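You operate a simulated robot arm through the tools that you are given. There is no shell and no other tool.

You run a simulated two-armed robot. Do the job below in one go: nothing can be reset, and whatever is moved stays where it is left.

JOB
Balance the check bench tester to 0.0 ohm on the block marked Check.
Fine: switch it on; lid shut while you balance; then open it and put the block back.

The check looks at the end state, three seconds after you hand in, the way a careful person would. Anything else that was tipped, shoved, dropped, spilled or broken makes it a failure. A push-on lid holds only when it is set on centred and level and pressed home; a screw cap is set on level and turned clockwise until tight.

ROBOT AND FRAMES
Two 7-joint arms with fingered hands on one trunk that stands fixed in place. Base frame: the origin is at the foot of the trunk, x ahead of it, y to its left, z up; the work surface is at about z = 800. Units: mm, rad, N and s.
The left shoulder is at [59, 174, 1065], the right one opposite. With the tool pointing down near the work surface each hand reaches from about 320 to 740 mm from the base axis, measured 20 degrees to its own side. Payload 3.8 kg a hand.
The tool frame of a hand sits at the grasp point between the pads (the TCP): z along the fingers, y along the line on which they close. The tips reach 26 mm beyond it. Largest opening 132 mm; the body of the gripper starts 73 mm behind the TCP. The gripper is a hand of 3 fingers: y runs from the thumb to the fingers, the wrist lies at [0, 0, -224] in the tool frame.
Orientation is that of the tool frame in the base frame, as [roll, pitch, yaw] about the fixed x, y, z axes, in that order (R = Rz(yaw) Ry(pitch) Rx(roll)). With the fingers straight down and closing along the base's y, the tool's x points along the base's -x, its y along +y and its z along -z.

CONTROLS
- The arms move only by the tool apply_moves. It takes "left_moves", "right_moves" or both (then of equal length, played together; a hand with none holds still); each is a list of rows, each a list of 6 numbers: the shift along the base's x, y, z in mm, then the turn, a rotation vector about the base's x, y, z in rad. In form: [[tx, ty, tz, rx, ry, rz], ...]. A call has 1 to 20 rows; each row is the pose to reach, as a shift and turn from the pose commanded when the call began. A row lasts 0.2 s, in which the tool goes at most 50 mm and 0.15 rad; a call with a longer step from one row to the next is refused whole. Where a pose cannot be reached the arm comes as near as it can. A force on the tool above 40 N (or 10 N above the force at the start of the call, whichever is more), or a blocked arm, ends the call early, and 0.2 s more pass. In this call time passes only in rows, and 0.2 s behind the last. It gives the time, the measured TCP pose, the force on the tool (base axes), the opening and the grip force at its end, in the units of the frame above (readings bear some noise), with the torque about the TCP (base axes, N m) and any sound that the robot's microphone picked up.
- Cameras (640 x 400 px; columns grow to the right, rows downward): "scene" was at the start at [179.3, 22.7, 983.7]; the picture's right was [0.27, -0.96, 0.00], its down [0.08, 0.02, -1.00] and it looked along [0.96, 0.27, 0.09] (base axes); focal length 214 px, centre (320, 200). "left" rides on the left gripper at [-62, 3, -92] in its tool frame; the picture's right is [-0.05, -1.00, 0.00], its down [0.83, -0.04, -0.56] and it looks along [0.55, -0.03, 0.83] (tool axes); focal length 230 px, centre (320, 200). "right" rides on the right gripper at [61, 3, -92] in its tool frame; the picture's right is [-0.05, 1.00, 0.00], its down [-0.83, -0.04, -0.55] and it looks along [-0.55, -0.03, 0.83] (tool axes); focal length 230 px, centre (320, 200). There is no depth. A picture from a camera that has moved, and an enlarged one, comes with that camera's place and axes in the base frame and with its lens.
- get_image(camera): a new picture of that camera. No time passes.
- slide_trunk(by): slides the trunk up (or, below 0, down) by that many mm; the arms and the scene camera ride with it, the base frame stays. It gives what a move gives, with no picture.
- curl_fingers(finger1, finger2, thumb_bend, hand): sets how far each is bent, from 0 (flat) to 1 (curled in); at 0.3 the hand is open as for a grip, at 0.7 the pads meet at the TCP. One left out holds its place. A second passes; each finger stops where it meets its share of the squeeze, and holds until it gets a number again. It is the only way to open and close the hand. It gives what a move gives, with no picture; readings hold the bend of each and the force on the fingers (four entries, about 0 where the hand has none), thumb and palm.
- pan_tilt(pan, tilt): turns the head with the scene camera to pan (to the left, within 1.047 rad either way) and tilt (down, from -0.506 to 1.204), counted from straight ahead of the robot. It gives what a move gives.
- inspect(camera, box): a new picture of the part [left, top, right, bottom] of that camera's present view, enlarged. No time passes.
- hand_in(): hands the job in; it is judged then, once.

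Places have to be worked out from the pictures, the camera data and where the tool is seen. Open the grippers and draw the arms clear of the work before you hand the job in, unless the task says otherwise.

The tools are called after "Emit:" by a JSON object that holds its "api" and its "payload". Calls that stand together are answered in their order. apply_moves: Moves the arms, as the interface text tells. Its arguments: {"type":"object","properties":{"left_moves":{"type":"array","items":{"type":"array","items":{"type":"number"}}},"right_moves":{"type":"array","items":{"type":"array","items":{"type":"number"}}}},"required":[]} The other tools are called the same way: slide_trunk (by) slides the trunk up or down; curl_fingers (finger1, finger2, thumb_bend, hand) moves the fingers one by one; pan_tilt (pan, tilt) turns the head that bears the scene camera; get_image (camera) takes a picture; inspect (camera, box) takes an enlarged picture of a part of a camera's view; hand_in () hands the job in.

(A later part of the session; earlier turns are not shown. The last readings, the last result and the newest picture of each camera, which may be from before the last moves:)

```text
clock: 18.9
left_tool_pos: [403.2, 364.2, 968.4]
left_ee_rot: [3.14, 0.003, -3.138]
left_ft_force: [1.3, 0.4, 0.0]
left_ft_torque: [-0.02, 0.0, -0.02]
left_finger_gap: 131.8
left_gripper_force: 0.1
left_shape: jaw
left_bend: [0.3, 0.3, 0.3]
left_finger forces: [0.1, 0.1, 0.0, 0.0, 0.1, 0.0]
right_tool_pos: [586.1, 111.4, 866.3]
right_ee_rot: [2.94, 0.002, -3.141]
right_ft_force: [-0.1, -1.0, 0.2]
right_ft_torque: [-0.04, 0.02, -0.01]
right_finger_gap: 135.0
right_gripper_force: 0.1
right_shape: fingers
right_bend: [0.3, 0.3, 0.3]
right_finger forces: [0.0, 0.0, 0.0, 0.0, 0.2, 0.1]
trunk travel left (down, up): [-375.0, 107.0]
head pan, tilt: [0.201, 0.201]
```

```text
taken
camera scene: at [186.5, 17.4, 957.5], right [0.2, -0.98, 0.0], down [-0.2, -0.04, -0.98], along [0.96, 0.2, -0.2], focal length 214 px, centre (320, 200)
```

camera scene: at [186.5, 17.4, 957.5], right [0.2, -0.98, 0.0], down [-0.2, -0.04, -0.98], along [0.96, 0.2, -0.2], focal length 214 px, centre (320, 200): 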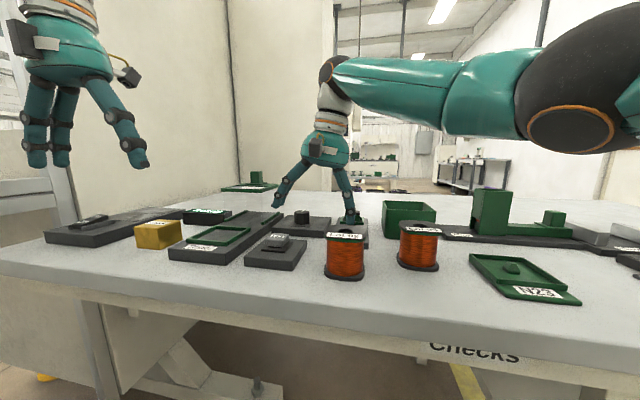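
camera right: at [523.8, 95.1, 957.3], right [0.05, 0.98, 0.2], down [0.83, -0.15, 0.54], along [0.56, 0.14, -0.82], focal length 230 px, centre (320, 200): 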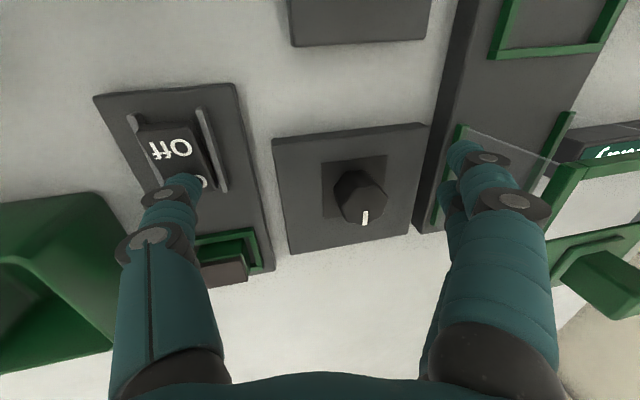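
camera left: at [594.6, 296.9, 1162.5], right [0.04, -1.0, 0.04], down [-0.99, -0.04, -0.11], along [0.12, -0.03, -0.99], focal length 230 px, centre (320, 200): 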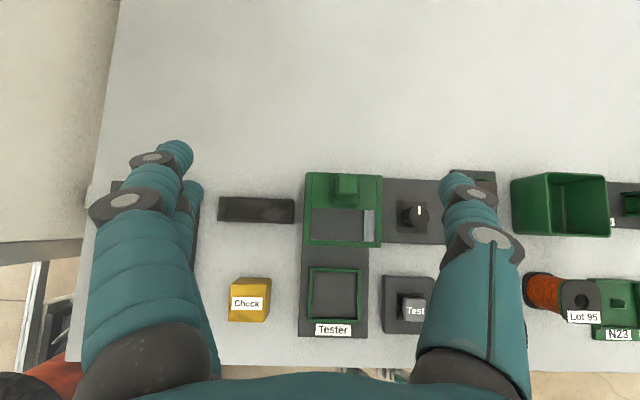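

The tester's display has lit, so this was the right switch and it has tipped to On. I lift the hand straight up and look at the display.

Emit:
{"api": "apply_moves", "payload": {"right_moves": [[0, 0, 40, 0, 0, 0], [0, -20, 80, 0, 0, 0], [0, -60, 100, 0, 0, 0]]}}

Emit:
{"api": "inspect", "payload": {"camera": "scene", "box": [170, 190, 250, 240]}}

Emit:
{"api": "inspect", "payload": {"camera": "scene", "box": [300, 190, 400, 260]}}

Emit:
{"api": "get_image", "payload": {"camera": "right"}}

```text
clock: 19.7
left_tool_pos: [403.1, 364.0, 967.6]
left_ee_rot: [-3.141, 0.003, -3.14]
left_ft_force: [0.0, 0.7, 0.4]
left_ft_torque: [0.02, 0.0, -0.03]
left_finger_gap: 132.0
left_gripper_force: 0.0
left_shape: jaw
left_bend: [0.3, 0.3, 0.3]
left_finger forces: [0.0, 0.0, 0.0, 0.0, 0.0, 0.1]
right_tool_pos: [585.9, 49.8, 967.4]
right_ee_rot: [2.94, 0.004, -3.141]
right_ft_force: [0.3, -0.2, 0.1]
right_ft_torque: [0.0, -0.01, -0.05]
right_finger_gap: 134.9
right_gripper_force: 0.1
right_shape: fingers
right_bend: [0.3, 0.3, 0.3]
right_finger forces: [0.0, 0.0, 0.1, 0.0, 0.1, 0.0]
trunk travel left (down, up): [-375.0, 107.0]
head pan, tilt: [0.201, 0.201]
```

```text
8.00 times, centred on (210, 215) of scene
camera zoom: at [186.5, 16.9, 957.5], right [0.2, -0.98, 0.0], down [-0.2, -0.04, -0.98], along [0.96, 0.2, -0.2], focal length 1716 px, centre (1200, 80)
```

zoom: 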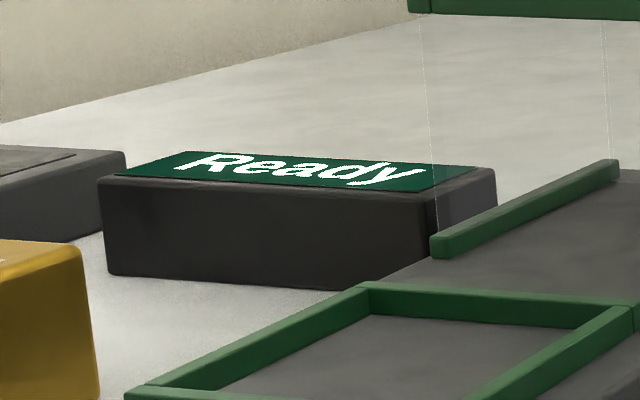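

```text
5.71 times, centred on (350, 225) of scene
camera zoom: at [186.5, 16.9, 957.5], right [0.2, -0.98, 0.0], down [-0.2, -0.04, -0.98], along [0.96, 0.2, -0.2], focal length 1226 px, centre (149, 57)
```

zoom: 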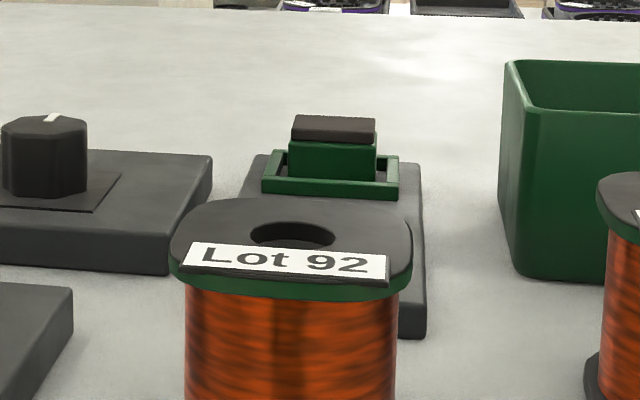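

```text
taken
camera right: at [523.5, 34.7, 1058.3], right [0.05, 0.98, 0.2], down [0.83, -0.15, 0.54], along [0.56, 0.14, -0.82], focal length 230 px, centre (320, 200)
```

right: 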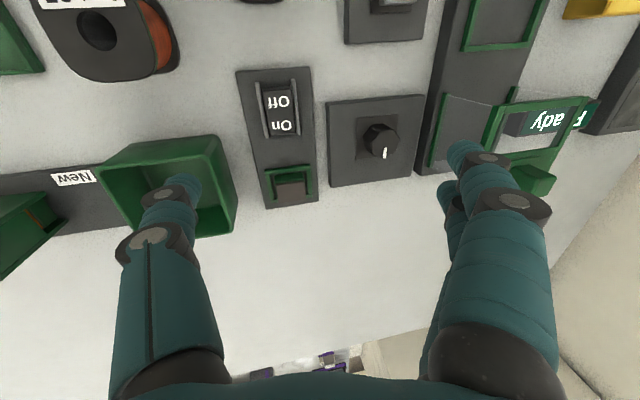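

The display reads "Ready". Next, the Check block: I move the right hand back out of the way and bring the left hand over the block to measure its exact place and turn before moving it.

Emit:
{"api": "apply_moves", "payload": {"left_moves": [[25, 2, 5, 0, 0, 0], [45, 5, 10, 0, 0, 0], [67, 10, 20, 0, 0, 0], [77, 13, 20, 0, 0, 0], [82, 13, 20, 0, 0, 0]], "right_moves": [[-20, -30, 20, -0.05, 0, 0], [-40, -60, 40, -0.1, 0, 0], [-60, -90, 60, -0.15, 0, 0], [-80, -120, 75, -0.2, 0, 0], [-100, -150, 75, -0.2, 0, 0]]}}

Emit:
{"api": "get_image", "payload": {"camera": "left"}}

Emit:
{"api": "pan_tilt", "payload": {"pan": 0.6, "tilt": 0.35}}

Emit:
{"api": "get_image", "payload": {"camera": "scene"}}

```text
clock: 20.9
left_tool_pos: [484.8, 375.2, 988.1]
left_ee_rot: [-3.142, 0.002, 3.142]
left_ft_force: [0.7, -0.2, 0.3]
left_ft_torque: [0.01, 0.02, -0.01]
left_finger_gap: 132.0
left_gripper_force: 0.1
left_shape: jaw
left_bend: [0.3, 0.3, 0.3]
left_finger forces: [0.0, 0.0, 0.1, 0.0, 0.1, 0.1]
right_tool_pos: [486.3, -102.1, 1042.1]
right_ee_rot: [3.14, -0.001, -3.141]
right_ft_force: [0.4, 0.6, -1.3]
right_ft_torque: [0.01, 0.0, 0.01]
right_finger_gap: 134.8
right_gripper_force: 0.0
right_shape: fingers
right_bend: [0.3, 0.3, 0.3]
right_finger forces: [0.0, 0.1, 0.0, 0.0, 0.1, 0.1]
trunk travel left (down, up): [-375.0, 107.0]
head pan, tilt: [0.201, 0.201]
```

```text
taken
camera left: at [546.7, 378.4, 1080.2], right [0.05, -1.0, 0.0], down [-0.83, -0.04, 0.55], along [-0.55, -0.03, -0.83], focal length 230 px, centre (320, 200)
```

left: 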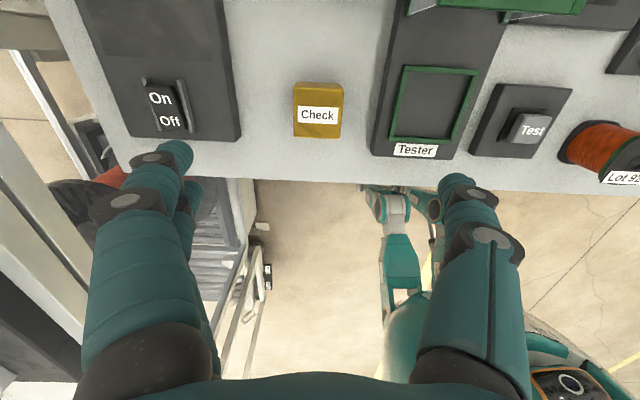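

```text
clock: 21.8
left_tool_pos: [485.7, 375.7, 987.4]
left_ee_rot: [-3.141, 0.002, -3.14]
left_ft_force: [0.1, 0.5, -0.7]
left_ft_torque: [0.02, -0.01, 0.03]
left_finger_gap: 132.0
left_gripper_force: 0.0
left_shape: jaw
left_bend: [0.3, 0.3, 0.3]
left_finger forces: [0.0, 0.1, 0.0, 0.0, 0.0, 0.1]
right_tool_pos: [487.0, -98.4, 1041.0]
right_ee_rot: [3.141, 0.002, 3.141]
right_ft_force: [0.2, -0.3, -0.6]
right_ft_torque: [0.0, 0.01, -0.02]
right_finger_gap: 134.7
right_gripper_force: 0.1
right_shape: fingers
right_bend: [0.3, 0.3, 0.3]
right_finger forces: [0.1, 0.0, 0.0, 0.0, 0.0, 0.0]
trunk travel left (down, up): [-375.0, 107.0]
head pan, tilt: [0.6, 0.351]
```

```text
taken
camera scene: at [172.1, 51.2, 943.5], right [0.56, -0.83, 0.0], down [-0.28, -0.19, -0.94], along [0.78, 0.53, -0.34], focal length 214 px, centre (320, 200)
```

scene: 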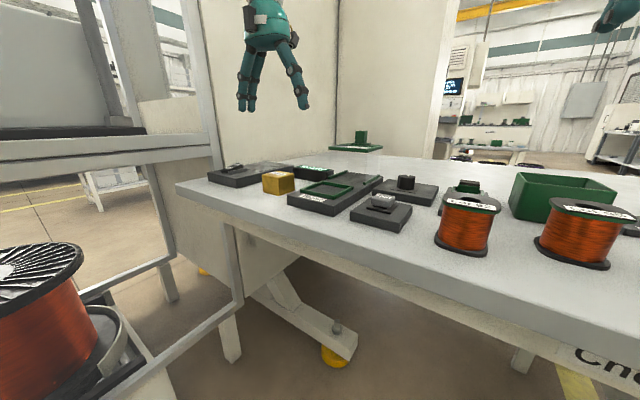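

I enlarge the block in both the hand and scene views to fix its corners.

Emit:
{"api": "inspect", "payload": {"camera": "left", "box": [270, 60, 370, 150]}}

Emit:
{"api": "inspect", "payload": {"camera": "scene", "box": [250, 160, 310, 205]}}

Emit:
{"api": "inspect", "payload": {"camera": "left", "box": [360, 40, 500, 170]}}

```text
4.44 times, centred on (320, 105) of left
camera zoom: at [546.4, 379.5, 1079.8], right [0.05, -1.0, 0.0], down [-0.83, -0.04, 0.55], along [-0.55, -0.03, -0.83], focal length 1022 px, centre (320, 622)
```

zoom: 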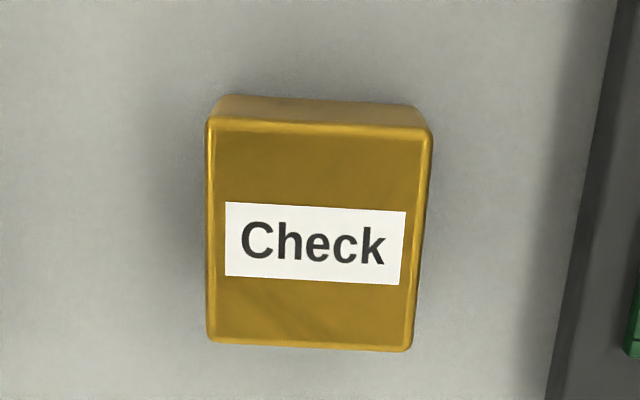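

```text
8.89 times, centred on (280, 182) of scene
camera zoom: at [172.1, 51.2, 943.5], right [0.56, -0.83, 0.0], down [-0.28, -0.19, -0.94], along [0.78, 0.53, -0.34], focal length 1906 px, centre (676, 356)
```

zoom: 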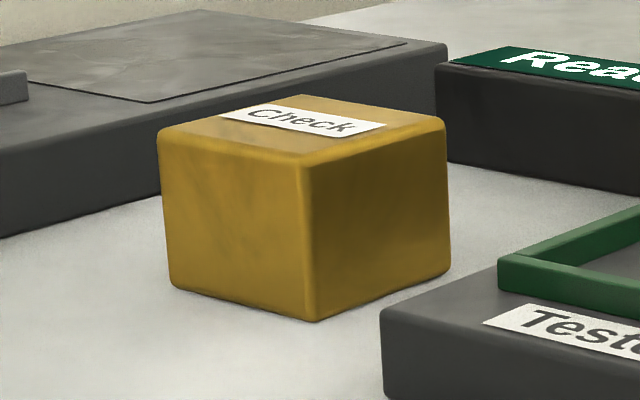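

```text
3.08 times, centred on (430, 105) of left
camera zoom: at [546.4, 379.5, 1079.8], right [0.05, -1.0, 0.0], down [-0.83, -0.04, 0.55], along [-0.55, -0.03, -0.83], focal length 708 px, centre (-18, 492)
```

zoom: 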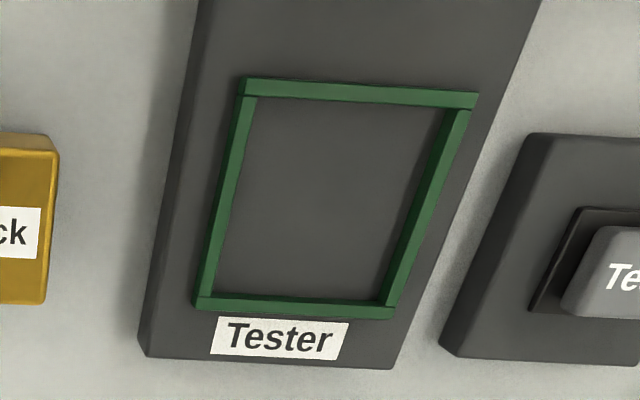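

The block measures about 49×49×38 mm, centred at (490, 377.5), square to the axes; the nest centre is about (499, 258.5), 66 mm inside. The tester base is close on the thumb side, so I narrow the hand to ~75 mm before descending.

Emit:
{"api": "curl_fingers", "payload": {"hand": "left", "finger1": 0.46, "finger2": 0.46, "thumb_bend": 0.46}}

Emit:
{"api": "apply_moves", "payload": {"left_moves": [[2, 1, -40, 0, 0, 0], [4, 2, -80, 0, 0, 0], [4.5, 2, -107, 0, 0, 0]]}}

Emit:
{"api": "get_image", "payload": {"camera": "left"}}

Emit:
{"api": "get_image", "payload": {"camera": "scene"}}

```text
clock: 22.8
left_tool_pos: [485.1, 377.7, 988.2]
left_ee_rot: [3.141, 0.001, -3.139]
left_ft_force: [-0.3, -0.1, -1.1]
left_ft_torque: [0.0, 0.0, -0.01]
left_finger_gap: 81.7
left_gripper_force: 0.0
left_shape: fingers
left_bend: [0.46, 0.46, 0.46]
left_finger forces: [0.1, 0.0, 0.0, 0.0, 0.0, 0.1]
right_tool_pos: [485.6, -99.2, 1041.4]
right_ee_rot: [3.141, 0.003, 3.141]
right_ft_force: [-0.1, 0.0, 0.3]
right_ft_torque: [0.01, -0.03, -0.01]
right_finger_gap: 134.9
right_gripper_force: 0.0
right_shape: fingers
right_bend: [0.3, 0.3, 0.3]
right_finger forces: [0.1, 0.0, 0.0, 0.0, 0.0, 0.0]
trunk travel left (down, up): [-375.0, 107.0]
head pan, tilt: [0.6, 0.351]
```

```text
clock: 23.6
left_tool_pos: [490.2, 379.5, 880.3]
left_ee_rot: [-3.14, 0.003, -3.14]
left_ft_force: [0.5, 0.1, -0.6]
left_ft_torque: [0.0, -0.02, -0.02]
left_finger_gap: 81.6
left_gripper_force: 0.0
left_shape: fingers
left_bend: [0.46, 0.46, 0.46]
left_finger forces: [0.1, 0.0, 0.1, 0.0, 0.0, 0.0]
right_tool_pos: [486.5, -99.6, 1041.7]
right_ee_rot: [-3.141, 0.003, 3.141]
right_ft_force: [0.8, -0.5, 0.4]
right_ft_torque: [0.03, 0.03, -0.03]
right_finger_gap: 135.1
right_gripper_force: 0.0
right_shape: fingers
right_bend: [0.3, 0.3, 0.3]
right_finger forces: [0.0, 0.1, 0.1, 0.0, 0.0, 0.0]
trunk travel left (down, up): [-375.0, 107.0]
head pan, tilt: [0.6, 0.351]
```

```text
taken
camera left: at [550.5, 381.0, 972.3], right [0.05, -1.0, 0.0], down [-0.83, -0.04, 0.55], along [-0.55, -0.03, -0.83], focal length 230 px, centre (320, 200)
```

left: 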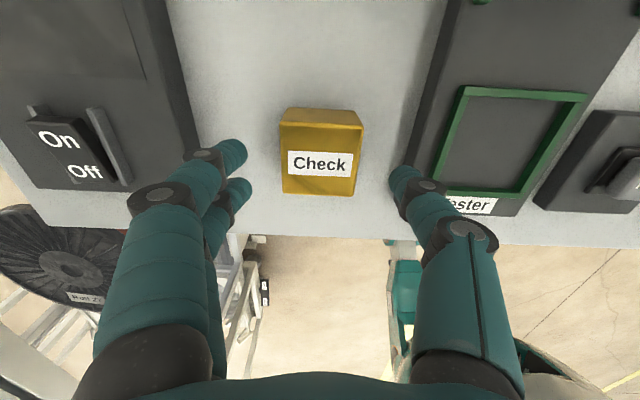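

```text
taken
camera scene: at [172.2, 51.5, 943.4], right [0.57, -0.82, 0.0], down [-0.28, -0.19, -0.94], along [0.77, 0.53, -0.34], focal length 214 px, centre (320, 200)
```

scene: 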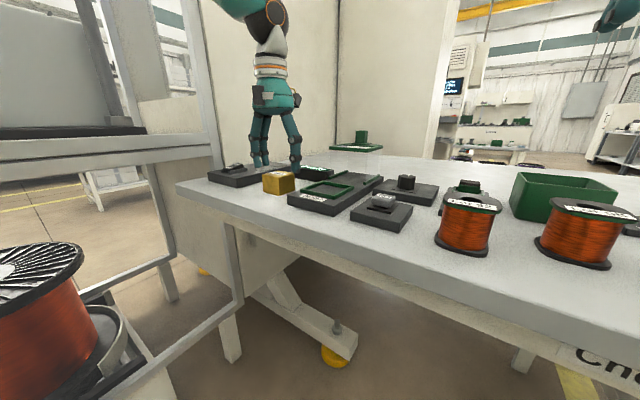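

The block is centred between the fingers. I descend to TCP z≈840 (tips near 814).

Emit:
{"api": "apply_moves", "payload": {"left_moves": [[0, -1, -20, 0, 0, 0], [0, -1, -40, 0, 0, 0]]}}

Emit:
{"api": "get_image", "payload": {"camera": "left"}}

Emit:
{"api": "inspect", "payload": {"camera": "scene", "box": [220, 130, 340, 220]}}

```text
clock: 24.2
left_tool_pos: [488.9, 377.2, 840.2]
left_ee_rot: [3.14, 0.0, -3.138]
left_ft_force: [-0.6, -0.1, 0.6]
left_ft_torque: [0.03, 0.0, -0.01]
left_finger_gap: 81.9
left_gripper_force: 0.1
left_shape: fingers
left_bend: [0.46, 0.46, 0.46]
left_finger forces: [0.0, 0.1, 0.1, 0.1, 0.0, 0.0]
right_tool_pos: [488.3, -100.1, 1042.6]
right_ee_rot: [-3.141, 0.001, -3.14]
right_ft_force: [0.0, -0.8, 0.1]
right_ft_torque: [0.0, 0.0, 0.0]
right_finger_gap: 134.9
right_gripper_force: 0.0
right_shape: fingers
right_bend: [0.3, 0.3, 0.3]
right_finger forces: [0.1, 0.1, 0.0, 0.0, 0.0, 0.0]
trunk travel left (down, up): [-375.0, 107.0]
head pan, tilt: [0.6, 0.351]
```

```text
taken
camera left: at [550.9, 380.5, 932.5], right [0.05, -1.0, 0.0], down [-0.83, -0.04, 0.55], along [-0.55, -0.03, -0.83], focal length 230 px, centre (320, 200)
```

left: 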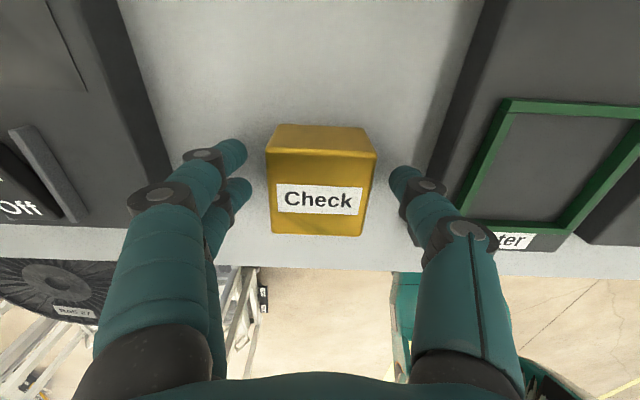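

```text
4.44 times, centred on (280, 175) of scene
camera zoom: at [172.1, 51.4, 943.4], right [0.57, -0.82, 0.0], down [-0.28, -0.19, -0.94], along [0.77, 0.53, -0.34], focal length 953 px, centre (498, 311)
```

zoom: 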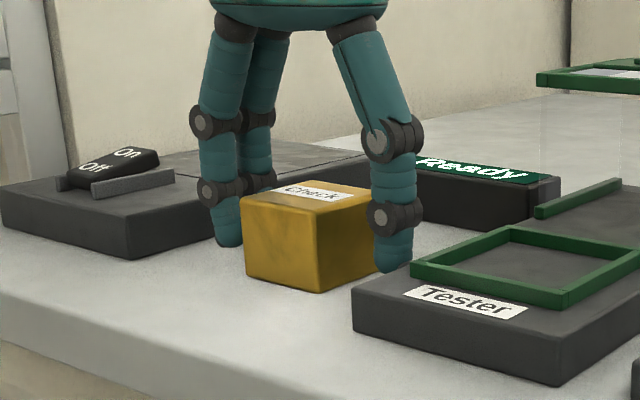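

The fingers straddle the block with clearance on both sides. I close the hand on it.

Emit:
{"api": "curl_fingers", "payload": {"hand": "left", "finger1": 0.7, "finger2": 0.7, "thumb_bend": 0.7}}

Emit:
{"api": "get_image", "payload": {"camera": "left"}}

Emit:
{"api": "inspect", "payload": {"camera": "scene", "box": [220, 130, 340, 220]}}

```text
clock: 25.2
left_tool_pos: [488.5, 377.8, 840.6]
left_ee_rot: [-3.14, 0.0, -3.137]
left_ft_force: [0.1, -0.3, -0.4]
left_ft_torque: [0.0, -0.04, 0.02]
left_finger_gap: 47.2
left_gripper_force: 18.6
left_shape: fingers
left_bend: [0.57, 0.57, 0.61]
left_finger forces: [9.3, 9.4, 0.1, 0.0, 18.8, 0.0]
right_tool_pos: [486.9, -99.1, 1041.9]
right_ee_rot: [3.141, 0.002, -3.141]
right_ft_force: [0.4, 0.0, -0.7]
right_ft_torque: [-0.01, -0.01, 0.0]
right_finger_gap: 134.8
right_gripper_force: 0.1
right_shape: fingers
right_bend: [0.3, 0.3, 0.3]
right_finger forces: [0.0, 0.0, 0.0, 0.0, 0.0, 0.0]
trunk travel left (down, up): [-375.0, 107.0]
head pan, tilt: [0.6, 0.351]
```

```text
taken
camera left: at [550.9, 380.6, 932.5], right [0.05, -1.0, 0.0], down [-0.83, -0.04, 0.55], along [-0.55, -0.03, -0.83], focal length 230 px, centre (320, 200)
```

left: 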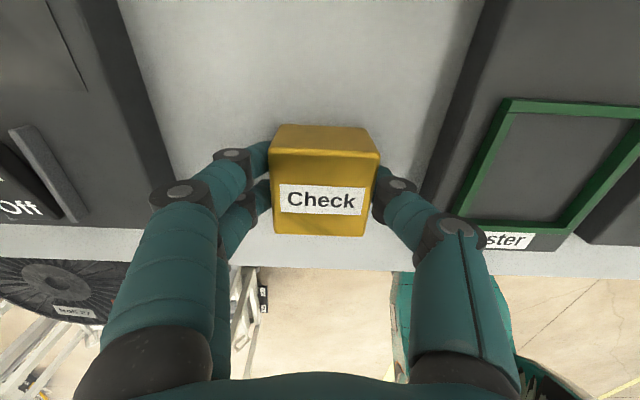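

```text
4.44 times, centred on (280, 175) of scene
camera zoom: at [172.2, 51.5, 943.4], right [0.57, -0.82, 0.0], down [-0.28, -0.19, -0.94], along [0.77, 0.53, -0.34], focal length 953 px, centre (498, 311)
```

zoom: 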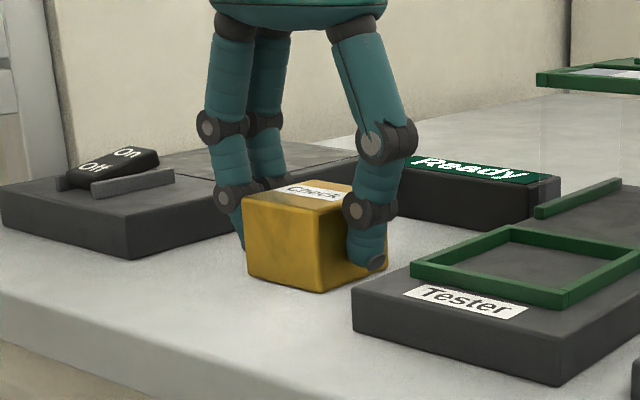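

The grip holds (9+9 N against 19 N); the block shifted only about 1.5 mm toward the thumb. I lift it 60 mm and carry it over the nest.

Emit:
{"api": "apply_moves", "payload": {"left_moves": [[0, 0, 15, 0, 0, 0], [0, 0, 40, 0, 0, 0], [0, -10, 62, 0, 0, 0], [3, -45, 65, 0, 0, 0], [6, -80, 65, 0, 0, 0], [9, -110, 65, 0, 0, 0], [9.5, -118, 65, 0, 0, 0]]}}

Emit:
{"api": "get_image", "payload": {"camera": "left"}}

Emit:
{"api": "inspect", "payload": {"camera": "scene", "box": [280, 100, 400, 220]}}

```text
clock: 26.8
left_tool_pos: [498.7, 259.4, 905.2]
left_ee_rot: [3.141, 0.002, -3.14]
left_ft_force: [0.0, 0.4, -3.5]
left_ft_torque: [0.0, -0.05, -0.05]
left_finger_gap: 47.3
left_gripper_force: 18.9
left_shape: fingers
left_bend: [0.57, 0.57, 0.61]
left_finger forces: [9.5, 9.5, 0.0, 0.0, 18.8, 0.1]
right_tool_pos: [486.2, -100.1, 1041.8]
right_ee_rot: [3.14, 0.002, -3.14]
right_ft_force: [-0.3, 0.7, 0.0]
right_ft_torque: [0.02, -0.02, -0.01]
right_finger_gap: 134.7
right_gripper_force: 0.1
right_shape: fingers
right_bend: [0.3, 0.3, 0.3]
right_finger forces: [0.0, 0.0, 0.0, 0.0, 0.1, 0.0]
trunk travel left (down, up): [-375.0, 107.0]
head pan, tilt: [0.6, 0.351]
```

```text
taken
camera left: at [560.2, 262.9, 997.6], right [0.06, -1.0, 0.0], down [-0.83, -0.05, 0.55], along [-0.55, -0.03, -0.83], focal length 230 px, centre (320, 200)
```

left: 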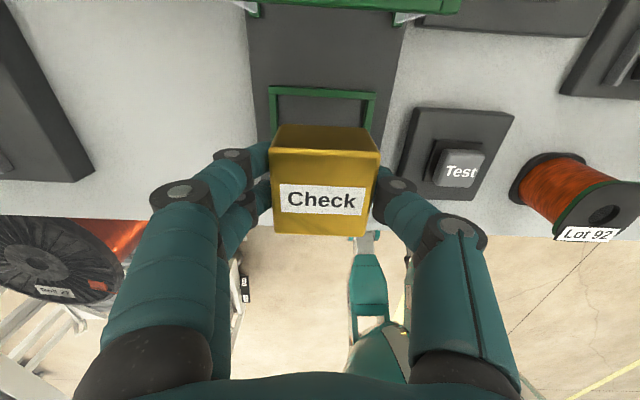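

```text
3.33 times, centred on (340, 160) of scene
camera zoom: at [172.1, 51.5, 943.4], right [0.57, -0.82, 0.0], down [-0.28, -0.19, -0.94], along [0.77, 0.53, -0.34], focal length 715 px, centre (253, 333)
```

zoom: 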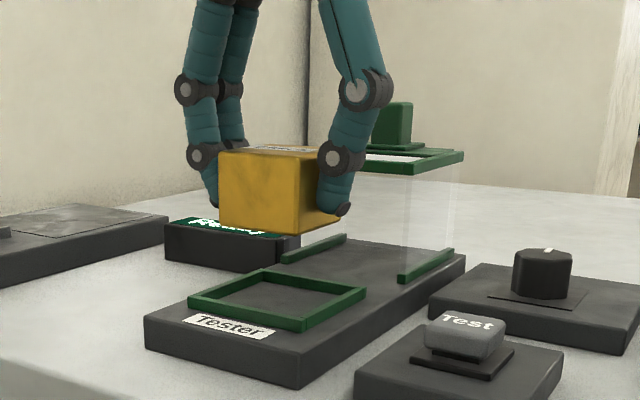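

The block hangs level over the nest. I lower it to just above the rim and check alignment.

Emit:
{"api": "apply_moves", "payload": {"left_moves": [[0, 0, -20, 0, 0, 0], [0, 0, -33, 0, 0, 0]]}}

Emit:
{"api": "get_image", "payload": {"camera": "left"}}

Emit:
{"api": "inspect", "payload": {"camera": "scene", "box": [290, 140, 390, 220]}}

```text
clock: 27.4
left_tool_pos: [498.5, 261.4, 872.2]
left_ee_rot: [-3.141, 0.001, -3.139]
left_ft_force: [0.6, 0.1, -2.3]
left_ft_torque: [-0.03, -0.01, 0.02]
left_finger_gap: 47.5
left_gripper_force: 18.6
left_shape: fingers
left_bend: [0.57, 0.57, 0.61]
left_finger forces: [9.4, 9.4, 0.0, 0.0, 18.8, 0.1]
right_tool_pos: [486.9, -99.6, 1042.5]
right_ee_rot: [3.141, 0.001, -3.141]
right_ft_force: [-0.7, -0.1, 0.5]
right_ft_torque: [0.01, 0.01, -0.03]
right_finger_gap: 134.7
right_gripper_force: 0.1
right_shape: fingers
right_bend: [0.3, 0.3, 0.3]
right_finger forces: [0.0, 0.0, 0.0, 0.0, 0.0, 0.0]
trunk travel left (down, up): [-375.0, 107.0]
head pan, tilt: [0.6, 0.351]
```

```text
taken
camera left: at [560.5, 263.1, 964.5], right [0.05, -1.0, 0.0], down [-0.83, -0.04, 0.55], along [-0.55, -0.03, -0.83], focal length 230 px, centre (320, 200)
```

left: 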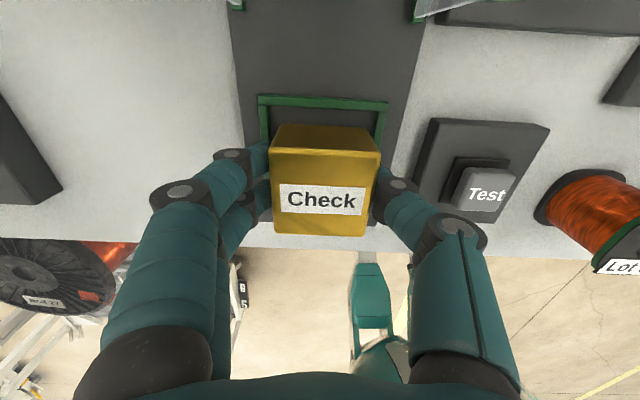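

```text
5.00 times, centred on (340, 180) of scene
camera zoom: at [172.2, 51.4, 943.4], right [0.57, -0.82, 0.0], down [-0.28, -0.19, -0.94], along [0.77, 0.53, -0.34], focal length 1072 px, centre (220, 300)
```

zoom: 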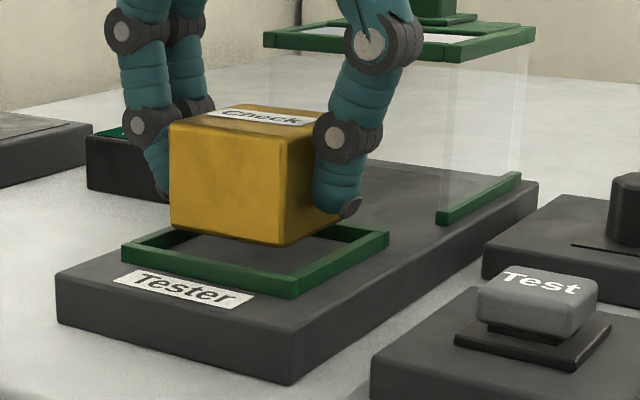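

Alignment looks good. I lower gently to find the nest floor.

Emit:
{"api": "apply_moves", "payload": {"left_moves": [[0, 0, -5, 0, 0, 0], [0, 0, -8, 0, 0, 0], [0, 0, -9.5, 0, 0, 0]]}}

Emit:
{"api": "inspect", "payload": {"camera": "scene", "box": [290, 140, 390, 220]}}

```text
clock: 28.2
left_tool_pos: [499.1, 260.3, 863.3]
left_ee_rot: [3.141, 0.001, -3.14]
left_ft_force: [0.3, 0.0, -2.1]
left_ft_torque: [0.02, 0.0, -0.02]
left_finger_gap: 47.3
left_gripper_force: 19.1
left_shape: fingers
left_bend: [0.57, 0.57, 0.61]
left_finger forces: [9.4, 9.4, 0.1, 0.0, 18.8, 0.0]
right_tool_pos: [486.1, -99.2, 1042.1]
right_ee_rot: [3.14, 0.001, -3.14]
right_ft_force: [0.9, -0.2, 0.2]
right_ft_torque: [-0.03, -0.02, -0.02]
right_finger_gap: 134.8
right_gripper_force: 0.0
right_shape: fingers
right_bend: [0.3, 0.3, 0.3]
right_finger forces: [0.0, 0.0, 0.1, 0.1, 0.1, 0.1]
trunk travel left (down, up): [-375.0, 107.0]
head pan, tilt: [0.6, 0.351]
```

```text
5.00 times, centred on (340, 180) of scene
camera zoom: at [172.2, 51.5, 943.4], right [0.57, -0.82, 0.0], down [-0.28, -0.19, -0.94], along [0.77, 0.53, -0.34], focal length 1072 px, centre (220, 300)
```

zoom: 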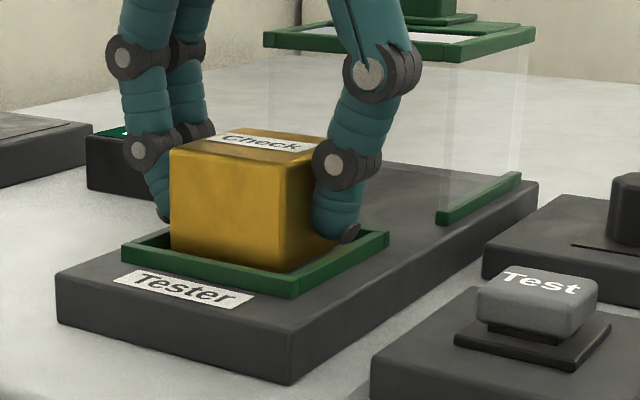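

The block's bottom is now inside the rim with no contact yet. I keep lowering in small steps.

Emit:
{"api": "apply_moves", "payload": {"left_moves": [[0, 0, -1, 0, 0, 0], [0, 0, -2, 0, 0, 0], [0, 0, -3, 0, 0, 0]]}}

Emit:
{"api": "inspect", "payload": {"camera": "scene", "box": [290, 140, 390, 220]}}

```text
clock: 29.0
left_tool_pos: [499.0, 259.2, 860.8]
left_ee_rot: [-3.141, 0.001, -3.137]
left_ft_force: [0.5, 0.3, -2.2]
left_ft_torque: [0.0, 0.01, 0.0]
left_finger_gap: 47.2
left_gripper_force: 18.9
left_shape: fingers
left_bend: [0.57, 0.57, 0.61]
left_finger forces: [9.4, 9.3, 0.1, 0.0, 18.8, 0.0]
right_tool_pos: [487.2, -99.6, 1042.2]
right_ee_rot: [-3.141, 0.001, -3.141]
right_ft_force: [0.1, 0.3, 0.3]
right_ft_torque: [0.06, 0.02, -0.02]
right_finger_gap: 134.7
right_gripper_force: 0.1
right_shape: fingers
right_bend: [0.3, 0.3, 0.3]
right_finger forces: [0.1, 0.0, 0.1, 0.0, 0.1, 0.1]
trunk travel left (down, up): [-375.0, 107.0]
head pan, tilt: [0.6, 0.351]
```

```text
5.00 times, centred on (340, 180) of scene
camera zoom: at [172.1, 51.5, 943.4], right [0.57, -0.82, 0.0], down [-0.28, -0.19, -0.94], along [0.77, 0.53, -0.34], focal length 1072 px, centre (220, 300)
```

zoom: 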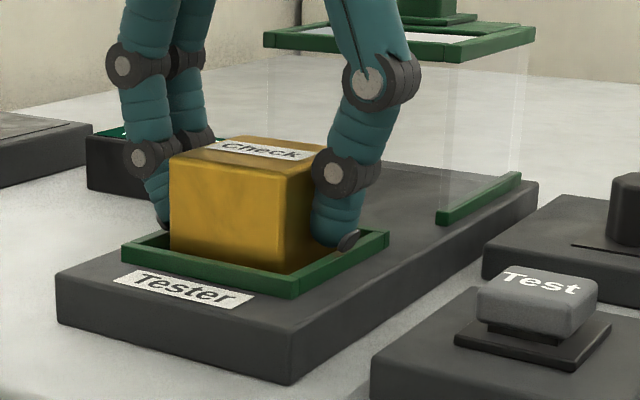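

Still hanging (−2.2 N). I lower a few more millimetres, watching the force.

Emit:
{"api": "apply_moves", "payload": {"left_moves": [[0, 0, -1, 0, 0, 0], [0, 0, -2, 0, 0, 0], [0, 0, -2.5, 0, 0, 0]]}}

Emit:
{"api": "inspect", "payload": {"camera": "scene", "box": [290, 140, 390, 220]}}

```text
clock: 29.8
left_tool_pos: [499.2, 259.9, 859.2]
left_ee_rot: [-3.141, 0.004, -3.138]
left_ft_force: [0.0, 2.6, 11.2]
left_ft_torque: [0.06, -0.02, 0.0]
left_finger_gap: 47.5
left_gripper_force: 20.8
left_shape: fingers
left_bend: [0.57, 0.57, 0.62]
left_finger forces: [11.0, 11.0, 0.1, 0.0, 19.8, 0.0]
right_tool_pos: [485.1, -99.4, 1041.5]
right_ee_rot: [3.141, 0.002, 3.141]
right_ft_force: [-0.5, 0.1, 0.8]
right_ft_torque: [-0.02, -0.02, -0.02]
right_finger_gap: 134.8
right_gripper_force: 0.0
right_shape: fingers
right_bend: [0.3, 0.3, 0.3]
right_finger forces: [0.0, 0.0, 0.0, 0.0, 0.0, 0.0]
trunk travel left (down, up): [-375.0, 107.0]
head pan, tilt: [0.6, 0.351]
```

```text
5.00 times, centred on (340, 180) of scene
camera zoom: at [171.4, 51.3, 943.7], right [0.57, -0.82, 0.0], down [-0.28, -0.19, -0.94], along [0.77, 0.53, -0.34], focal length 1072 px, centre (220, 300)
```

zoom: 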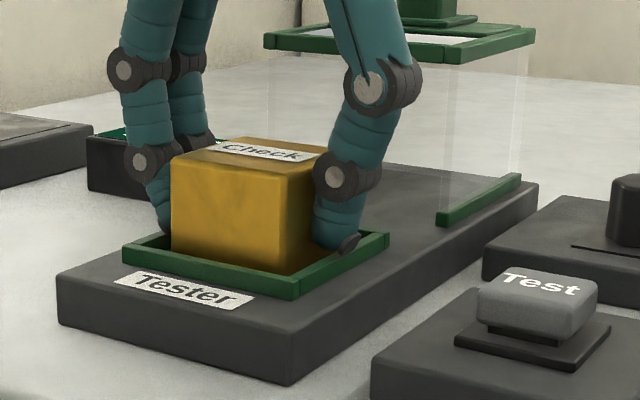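

Contact: 11 N up, at about 18.8 mm above the pick height, which fits the nest floor. I ease up 1 mm and open the fingers.

Emit:
{"api": "apply_moves", "payload": {"left_moves": [[0, 0, 1, 0, 0, 0]]}}

Emit:
{"api": "curl_fingers", "payload": {"hand": "left", "finger1": 0.44, "finger2": 0.44, "thumb_bend": 0.44}}

Emit:
{"api": "get_image", "payload": {"camera": "left"}}

Emit:
{"api": "inspect", "payload": {"camera": "scene", "box": [290, 140, 390, 220]}}

```text
clock: 30.2
left_tool_pos: [498.3, 260.1, 858.8]
left_ee_rot: [-3.14, 0.004, -3.137]
left_ft_force: [2.2, 1.8, 9.2]
left_ft_torque: [0.05, -0.04, -0.01]
left_finger_gap: 47.6
left_gripper_force: 20.6
left_shape: fingers
left_bend: [0.57, 0.57, 0.62]
left_finger forces: [10.8, 10.7, 0.1, 0.0, 19.8, 0.1]
right_tool_pos: [485.8, -98.5, 1042.2]
right_ee_rot: [3.141, 0.001, 3.141]
right_ft_force: [0.4, 0.1, 0.8]
right_ft_torque: [-0.02, -0.01, 0.0]
right_finger_gap: 135.0
right_gripper_force: 0.0
right_shape: fingers
right_bend: [0.3, 0.3, 0.3]
right_finger forces: [0.1, 0.1, 0.0, 0.0, 0.0, 0.0]
trunk travel left (down, up): [-375.0, 107.0]
head pan, tilt: [0.6, 0.351]
```

```text
clock: 31.2
left_tool_pos: [498.8, 257.9, 859.3]
left_ee_rot: [-3.141, 0.002, -3.138]
left_ft_force: [0.2, -14.4, 6.3]
left_ft_torque: [-0.26, -0.02, 0.0]
left_finger_gap: 71.1
left_gripper_force: 7.8
left_shape: fingers
left_bend: [0.54, 0.54, 0.44]
left_finger forces: [7.9, 8.1, 0.0, 0.0, 0.0, 0.0]
right_tool_pos: [485.0, -100.0, 1042.0]
right_ee_rot: [3.14, 0.003, 3.14]
right_ft_force: [-0.1, -0.1, -0.2]
right_ft_torque: [-0.02, -0.02, 0.02]
right_finger_gap: 134.7
right_gripper_force: 0.0
right_shape: fingers
right_bend: [0.3, 0.3, 0.3]
right_finger forces: [0.0, 0.0, 0.0, 0.0, 0.0, 0.0]
trunk travel left (down, up): [-375.0, 107.0]
head pan, tilt: [0.6, 0.351]
```

```text
taken
camera left: at [559.9, 260.9, 951.8], right [0.05, -1.0, 0.0], down [-0.83, -0.04, 0.55], along [-0.55, -0.03, -0.83], focal length 230 px, centre (320, 200)
```

left: 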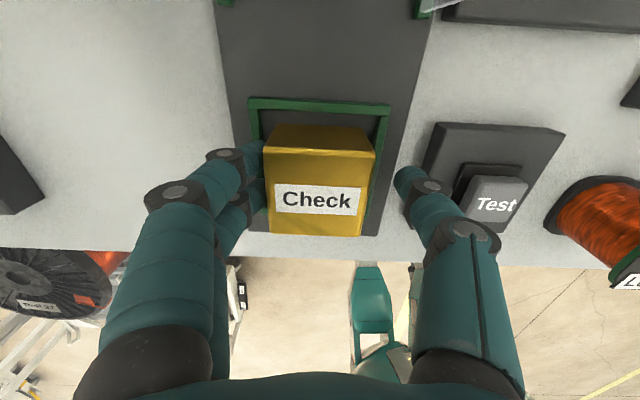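

```text
5.00 times, centred on (340, 180) of scene
camera zoom: at [171.7, 50.0, 943.6], right [0.57, -0.82, 0.0], down [-0.28, -0.19, -0.94], along [0.77, 0.53, -0.34], focal length 1072 px, centre (220, 300)
```

zoom: 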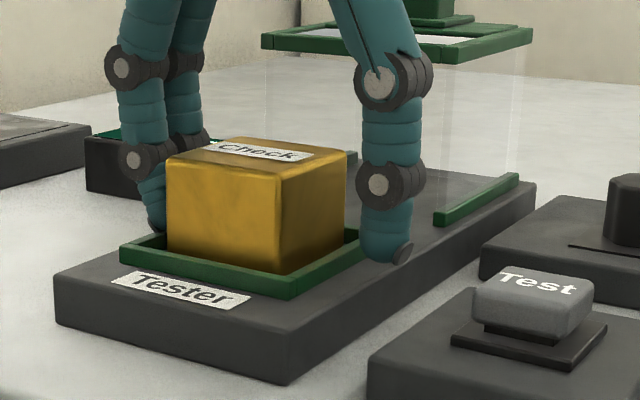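

The two fingers' tips are inside the rim and push against it while opening (14 N sideways). I ease them back in slightly at once, then I will lift before opening further.

Emit:
{"api": "curl_fingers", "payload": {"hand": "left", "finger1": 0.555, "finger2": 0.555}}

Emit:
{"api": "get_image", "payload": {"camera": "left"}}

```text
clock: 32.2
left_tool_pos: [499.0, 260.4, 857.6]
left_ee_rot: [3.141, 0.001, -3.139]
left_ft_force: [0.0, 0.7, 2.0]
left_ft_torque: [0.05, 0.01, 0.01]
left_finger_gap: 68.5
left_gripper_force: 1.4
left_shape: fingers
left_bend: [0.56, 0.56, 0.44]
left_finger forces: [1.6, 1.7, 0.0, 0.0, 0.0, 0.0]
right_tool_pos: [486.0, -99.2, 1042.8]
right_ee_rot: [-3.141, 0.001, -3.14]
right_ft_force: [0.6, 1.0, -0.7]
right_ft_torque: [0.01, -0.01, -0.04]
right_finger_gap: 134.6
right_gripper_force: 0.1
right_shape: fingers
right_bend: [0.3, 0.3, 0.3]
right_finger forces: [0.1, 0.0, 0.1, 0.1, 0.0, 0.0]
trunk travel left (down, up): [-375.0, 107.0]
head pan, tilt: [0.6, 0.351]
```

```text
taken
camera left: at [559.9, 263.1, 950.5], right [0.05, -1.0, 0.0], down [-0.83, -0.05, 0.55], along [-0.55, -0.03, -0.83], focal length 230 px, centre (320, 200)
```

left: 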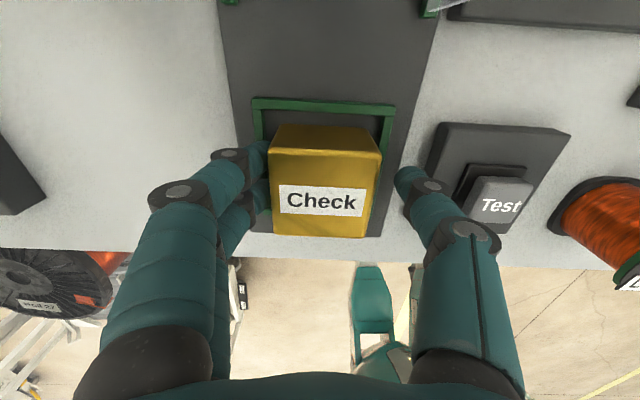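

The fingers now only touch the block lightly (1.6 N). I set them midway between block and rim, then lift.

Emit:
{"api": "curl_fingers", "payload": {"hand": "left", "finger1": 0.548, "finger2": 0.548}}

```text
clock: 33.2
left_tool_pos: [498.6, 260.7, 859.5]
left_ee_rot: [-3.141, 0.002, -3.139]
left_ft_force: [-1.6, -0.7, 1.1]
left_ft_torque: [-0.01, 0.02, 0.04]
left_finger_gap: 69.0
left_gripper_force: 1.2
left_shape: fingers
left_bend: [0.55, 0.55, 0.44]
left_finger forces: [1.5, 1.6, 0.1, 0.1, 0.1, 0.0]
right_tool_pos: [484.8, -98.2, 1043.1]
right_ee_rot: [-3.141, 0.001, -3.141]
right_ft_force: [0.3, 0.6, -0.6]
right_ft_torque: [0.01, 0.0, 0.0]
right_finger_gap: 134.8
right_gripper_force: 0.1
right_shape: fingers
right_bend: [0.3, 0.3, 0.3]
right_finger forces: [0.0, 0.0, 0.0, 0.0, 0.1, 0.1]
trunk travel left (down, up): [-375.0, 107.0]
head pan, tilt: [0.6, 0.351]
```

Forces are small. I lift slowly by 4 mm and check whether the block stays put.

Emit:
{"api": "apply_moves", "payload": {"left_moves": [[0, 0, 2, 0, 0, 0], [0, 0, 4, 0, 0, 0]]}}

Emit:
{"api": "get_image", "payload": {"camera": "left"}}

Emit:
{"api": "inspect", "payload": {"camera": "scene", "box": [290, 140, 390, 220]}}

```text
clock: 33.8
left_tool_pos: [499.5, 259.8, 864.2]
left_ee_rot: [3.141, 0.003, -3.139]
left_ft_force: [1.0, 1.2, -0.2]
left_ft_torque: [0.0, -0.01, -0.04]
left_finger_gap: 70.7
left_gripper_force: 0.1
left_shape: fingers
left_bend: [0.54, 0.54, 0.44]
left_finger forces: [0.0, 0.1, 0.1, 0.0, 0.0, 0.0]
right_tool_pos: [487.2, -99.0, 1042.5]
right_ee_rot: [3.141, 0.003, 3.141]
right_ft_force: [-0.1, 0.4, -0.1]
right_ft_torque: [0.04, -0.01, 0.03]
right_finger_gap: 134.9
right_gripper_force: 0.0
right_shape: fingers
right_bend: [0.3, 0.3, 0.3]
right_finger forces: [0.0, 0.1, 0.1, 0.0, 0.1, 0.0]
trunk travel left (down, up): [-375.0, 107.0]
head pan, tilt: [0.6, 0.351]
```

```text
taken
camera left: at [560.0, 263.0, 955.0], right [0.05, -1.0, 0.0], down [-0.83, -0.04, 0.55], along [-0.55, -0.03, -0.83], focal length 230 px, centre (320, 200)
```

left: 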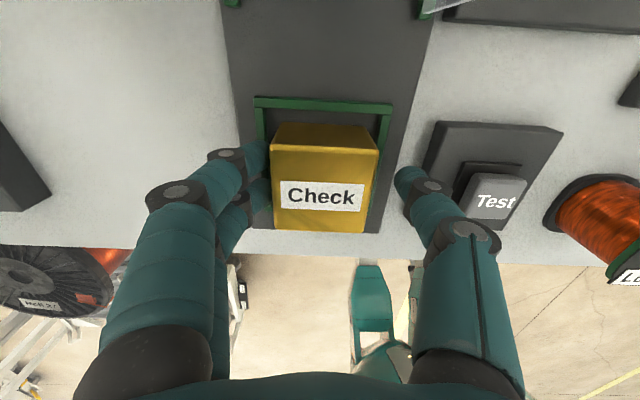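

```text
5.00 times, centred on (340, 180) of scene
camera zoom: at [172.0, 51.3, 943.5], right [0.57, -0.82, 0.0], down [-0.28, -0.19, -0.94], along [0.77, 0.53, -0.34], focal length 1072 px, centre (220, 300)
```

zoom: 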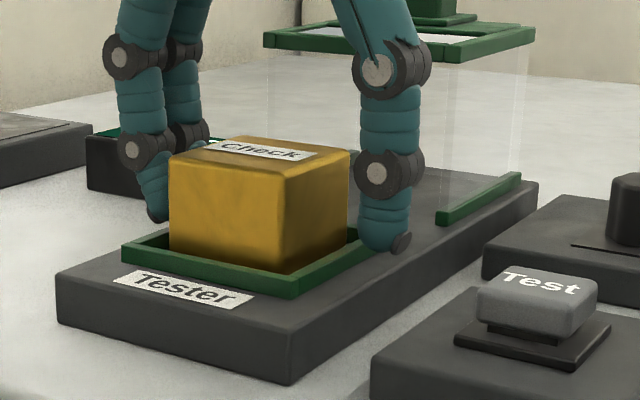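

Forces are nil and the block rests in the nest; the tester has not moved. I raise the left hand clear and check the nest and display.

Emit:
{"api": "apply_moves", "payload": {"left_moves": [[0, 0, 30, 0, 0, 0], [0, 0, 60, 0, 0, 0], [0, 15, 100, 0, 0, 0], [0, 50, 130, 0, 0, 0]]}}

Emit:
{"api": "get_image", "payload": {"camera": "left"}}

Emit:
{"api": "inspect", "payload": {"camera": "scene", "box": [270, 120, 390, 220]}}

```text
clock: 34.8
left_tool_pos: [499.7, 310.5, 993.2]
left_ee_rot: [-3.14, 0.0, -3.138]
left_ft_force: [0.8, -0.2, 0.2]
left_ft_torque: [-0.01, 0.0, -0.01]
left_finger_gap: 70.9
left_gripper_force: 0.1
left_shape: fingers
left_bend: [0.54, 0.54, 0.44]
left_finger forces: [0.1, 0.0, 0.1, 0.1, 0.0, 0.1]
right_tool_pos: [485.8, -98.8, 1042.9]
right_ee_rot: [3.141, 0.002, -3.141]
right_ft_force: [-0.5, -0.1, -0.7]
right_ft_torque: [-0.03, -0.01, 0.01]
right_finger_gap: 134.8
right_gripper_force: 0.1
right_shape: fingers
right_bend: [0.3, 0.3, 0.3]
right_finger forces: [0.0, 0.0, 0.0, 0.0, 0.1, 0.1]
trunk travel left (down, up): [-375.0, 107.0]
head pan, tilt: [0.6, 0.351]
```

```text
taken
camera left: at [560.6, 313.4, 1084.5], right [0.05, -1.0, 0.0], down [-0.83, -0.04, 0.55], along [-0.55, -0.03, -0.83], focal length 230 px, centre (320, 200)
```

left: 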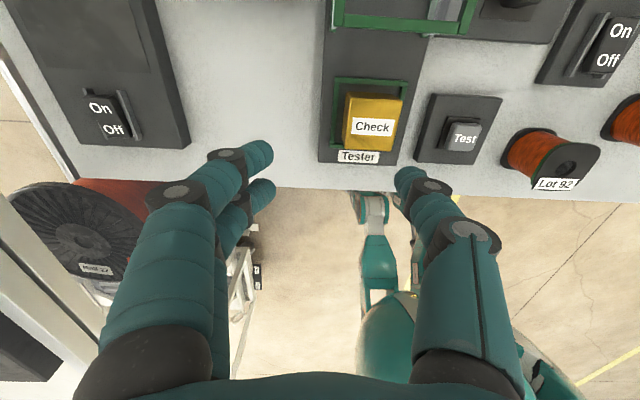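

```text
4.00 times, centred on (330, 170) of scene
camera zoom: at [171.9, 51.8, 943.4], right [0.57, -0.82, 0.0], down [-0.28, -0.19, -0.94], along [0.77, 0.53, -0.34], focal length 858 px, centre (280, 320)
```

zoom: 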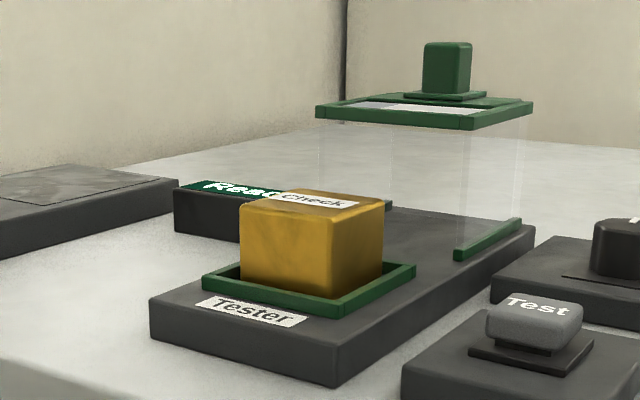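

The block sits in the nest. The lid handle (≈21 mm square, top ≈928) at about (640, 261) is beyond the upright reach at this height, so I raise the trunk again, then bring the left hand over the handle with a narrowed opening.

Emit:
{"api": "curl_fingers", "payload": {"hand": "left", "finger1": 0.5, "finger2": 0.5, "thumb_bend": 0.5}}

Emit:
{"api": "slide_trunk", "payload": {"by": 104}}

Emit:
{"api": "apply_moves", "payload": {"left_moves": [[20, -10, -35, 0, 0, 0], [40, -20, -70, 0, 0, 0], [70, -30, -100, 0, 0, 0], [105, -40, -115, 0, 0, 0], [135, -50, -118, 0, 0, 0]]}}

Emit:
{"api": "get_image", "payload": {"camera": "left"}}

Emit:
{"api": "get_image", "payload": {"camera": "scene"}}

```text
clock: 35.8
left_tool_pos: [498.9, 310.3, 992.8]
left_ee_rot: [-3.141, 0.002, -3.139]
left_ft_force: [0.6, 0.4, 0.7]
left_ft_torque: [-0.02, -0.02, -0.02]
left_finger_gap: 67.5
left_gripper_force: 0.1
left_shape: fingers
left_bend: [0.5, 0.5, 0.5]
left_finger forces: [0.0, 0.0, 0.0, 0.0, 0.0, 0.0]
right_tool_pos: [485.6, -100.0, 1042.4]
right_ee_rot: [-3.141, 0.002, -3.141]
right_ft_force: [-0.5, -0.4, 1.4]
right_ft_torque: [0.02, 0.01, -0.04]
right_finger_gap: 134.7
right_gripper_force: 0.1
right_shape: fingers
right_bend: [0.3, 0.3, 0.3]
right_finger forces: [0.1, 0.0, 0.0, 0.0, 0.0, 0.0]
trunk travel left (down, up): [-375.0, 107.0]
head pan, tilt: [0.6, 0.351]
```

```text
clock: 37.2
left_tool_pos: [495.6, 310.7, 1110.8]
left_ee_rot: [-3.141, 0.032, -3.135]
left_ft_force: [-0.7, 0.4, -0.2]
left_ft_torque: [0.04, -0.02, 0.03]
left_finger_gap: 67.5
left_gripper_force: 0.0
left_shape: fingers
left_bend: [0.5, 0.5, 0.5]
left_finger forces: [0.0, 0.1, 0.1, 0.1, 0.1, 0.1]
right_tool_pos: [487.7, -98.9, 1145.4]
right_ee_rot: [-3.141, -0.002, -3.141]
right_ft_force: [0.7, 0.9, -0.7]
right_ft_torque: [0.01, 0.02, -0.03]
right_finger_gap: 134.6
right_gripper_force: 0.0
right_shape: fingers
right_bend: [0.3, 0.3, 0.3]
right_finger forces: [0.1, 0.0, 0.1, 0.0, 0.1, 0.0]
trunk travel left (down, up): [-479.0, 3.0]
head pan, tilt: [0.6, 0.351]
```

```text
clock: 38.4
left_tool_pos: [491.4, 315.9, 1026.5]
left_ee_rot: [-3.141, 0.033, -3.139]
left_ft_force: [0.4, 0.7, 0.2]
left_ft_torque: [0.0, 0.0, 0.03]
left_finger_gap: 67.7
left_gripper_force: 0.0
left_shape: fingers
left_bend: [0.5, 0.5, 0.5]
left_finger forces: [0.0, 0.1, 0.0, 0.0, 0.0, 0.0]
left hand out of reach, approached as far as the arm can: row 1, 2, 3, 4, 5
right_tool_pos: [487.3, -99.8, 1143.8]
right_ee_rot: [3.142, 0.002, -3.141]
right_ft_force: [0.5, 1.0, 0.3]
right_ft_torque: [0.01, 0.04, -0.01]
right_finger_gap: 134.7
right_gripper_force: 0.0
right_shape: fingers
right_bend: [0.3, 0.3, 0.3]
right_finger forces: [0.0, 0.0, 0.1, 0.0, 0.0, 0.0]
trunk travel left (down, up): [-479.0, 3.0]
head pan, tilt: [0.6, 0.351]
```

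```text
taken
camera left: at [549.3, 318.7, 1120.5], right [0.05, -1.0, 0.0], down [-0.85, -0.04, 0.53], along [-0.53, -0.03, -0.85], focal length 230 px, centre (320, 200)
```

left: 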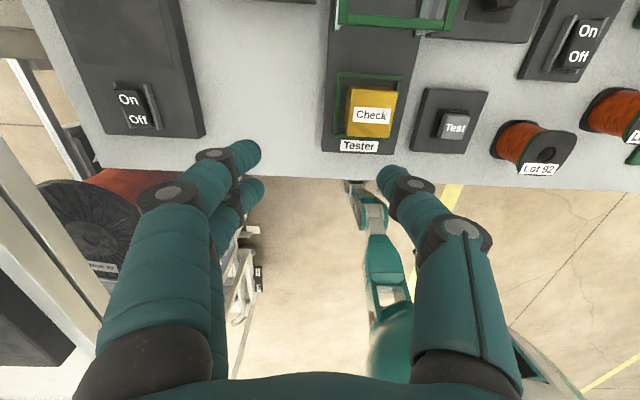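

```text
taken
camera scene: at [185.3, 51.4, 1080.5], right [0.57, -0.82, 0.0], down [-0.28, -0.19, -0.94], along [0.77, 0.53, -0.34], focal length 214 px, centre (320, 200)
```

scene: 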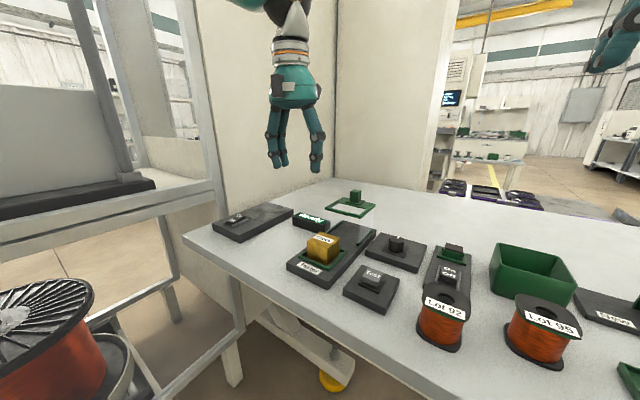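

The arm stalled at a reach limit at this height. I lower straight down first (nothing is beneath at this spot above 900 except the block's nest area far below), levelling the small pitch, and then go forward.

Emit:
{"api": "apply_moves", "payload": {"left_moves": [[0, 0, -35, 0, 0.03, 0], [0, 0, -70, 0, 0.03, 0]]}}

Emit:
{"api": "apply_moves", "payload": {"left_moves": [[30, -10, 0, 0, 0, 0], [60, -20, 0, 0, 0, 0]]}}

```text
clock: 39.0
left_tool_pos: [469.2, 326.5, 966.0]
left_ee_rot: [-3.139, 0.005, -3.139]
left_ft_force: [0.2, -0.2, -0.1]
left_ft_torque: [0.0, 0.02, 0.01]
left_finger_gap: 67.7
left_gripper_force: 0.0
left_shape: fingers
left_bend: [0.5, 0.5, 0.5]
left_finger forces: [0.0, 0.0, 0.0, 0.1, 0.0, 0.0]
left hand out of reach, approached as far as the arm can: row 1, 2
right_tool_pos: [485.7, -99.7, 1145.8]
right_ee_rot: [3.141, 0.002, -3.141]
right_ft_force: [-0.7, -0.4, 0.5]
right_ft_torque: [0.01, 0.01, -0.01]
right_finger_gap: 134.7
right_gripper_force: 0.0
right_shape: fingers
right_bend: [0.3, 0.3, 0.3]
right_finger forces: [0.0, 0.0, 0.1, 0.0, 0.0, 0.1]
trunk travel left (down, up): [-479.0, 3.0]
head pan, tilt: [0.6, 0.351]
```

```text
clock: 39.6
left_tool_pos: [478.2, 329.5, 982.0]
left_ee_rot: [-3.139, 0.003, -3.14]
left_ft_force: [-0.5, 0.1, 0.5]
left_ft_torque: [0.03, -0.02, 0.04]
left_finger_gap: 67.8
left_gripper_force: 0.1
left_shape: fingers
left_bend: [0.5, 0.5, 0.5]
left_finger forces: [0.0, 0.1, 0.0, 0.1, 0.1, 0.1]
left hand out of reach, approached as far as the arm can: row 1, 2
right_tool_pos: [486.5, -99.8, 1145.5]
right_ee_rot: [-3.141, 0.002, 3.14]
right_ft_force: [0.2, -0.3, 0.2]
right_ft_torque: [0.0, 0.02, -0.02]
right_finger_gap: 134.5
right_gripper_force: 0.0
right_shape: fingers
right_bend: [0.3, 0.3, 0.3]
right_finger forces: [0.0, 0.1, 0.0, 0.0, 0.1, 0.0]
trunk travel left (down, up): [-479.0, 3.0]
head pan, tilt: [0.6, 0.351]
```

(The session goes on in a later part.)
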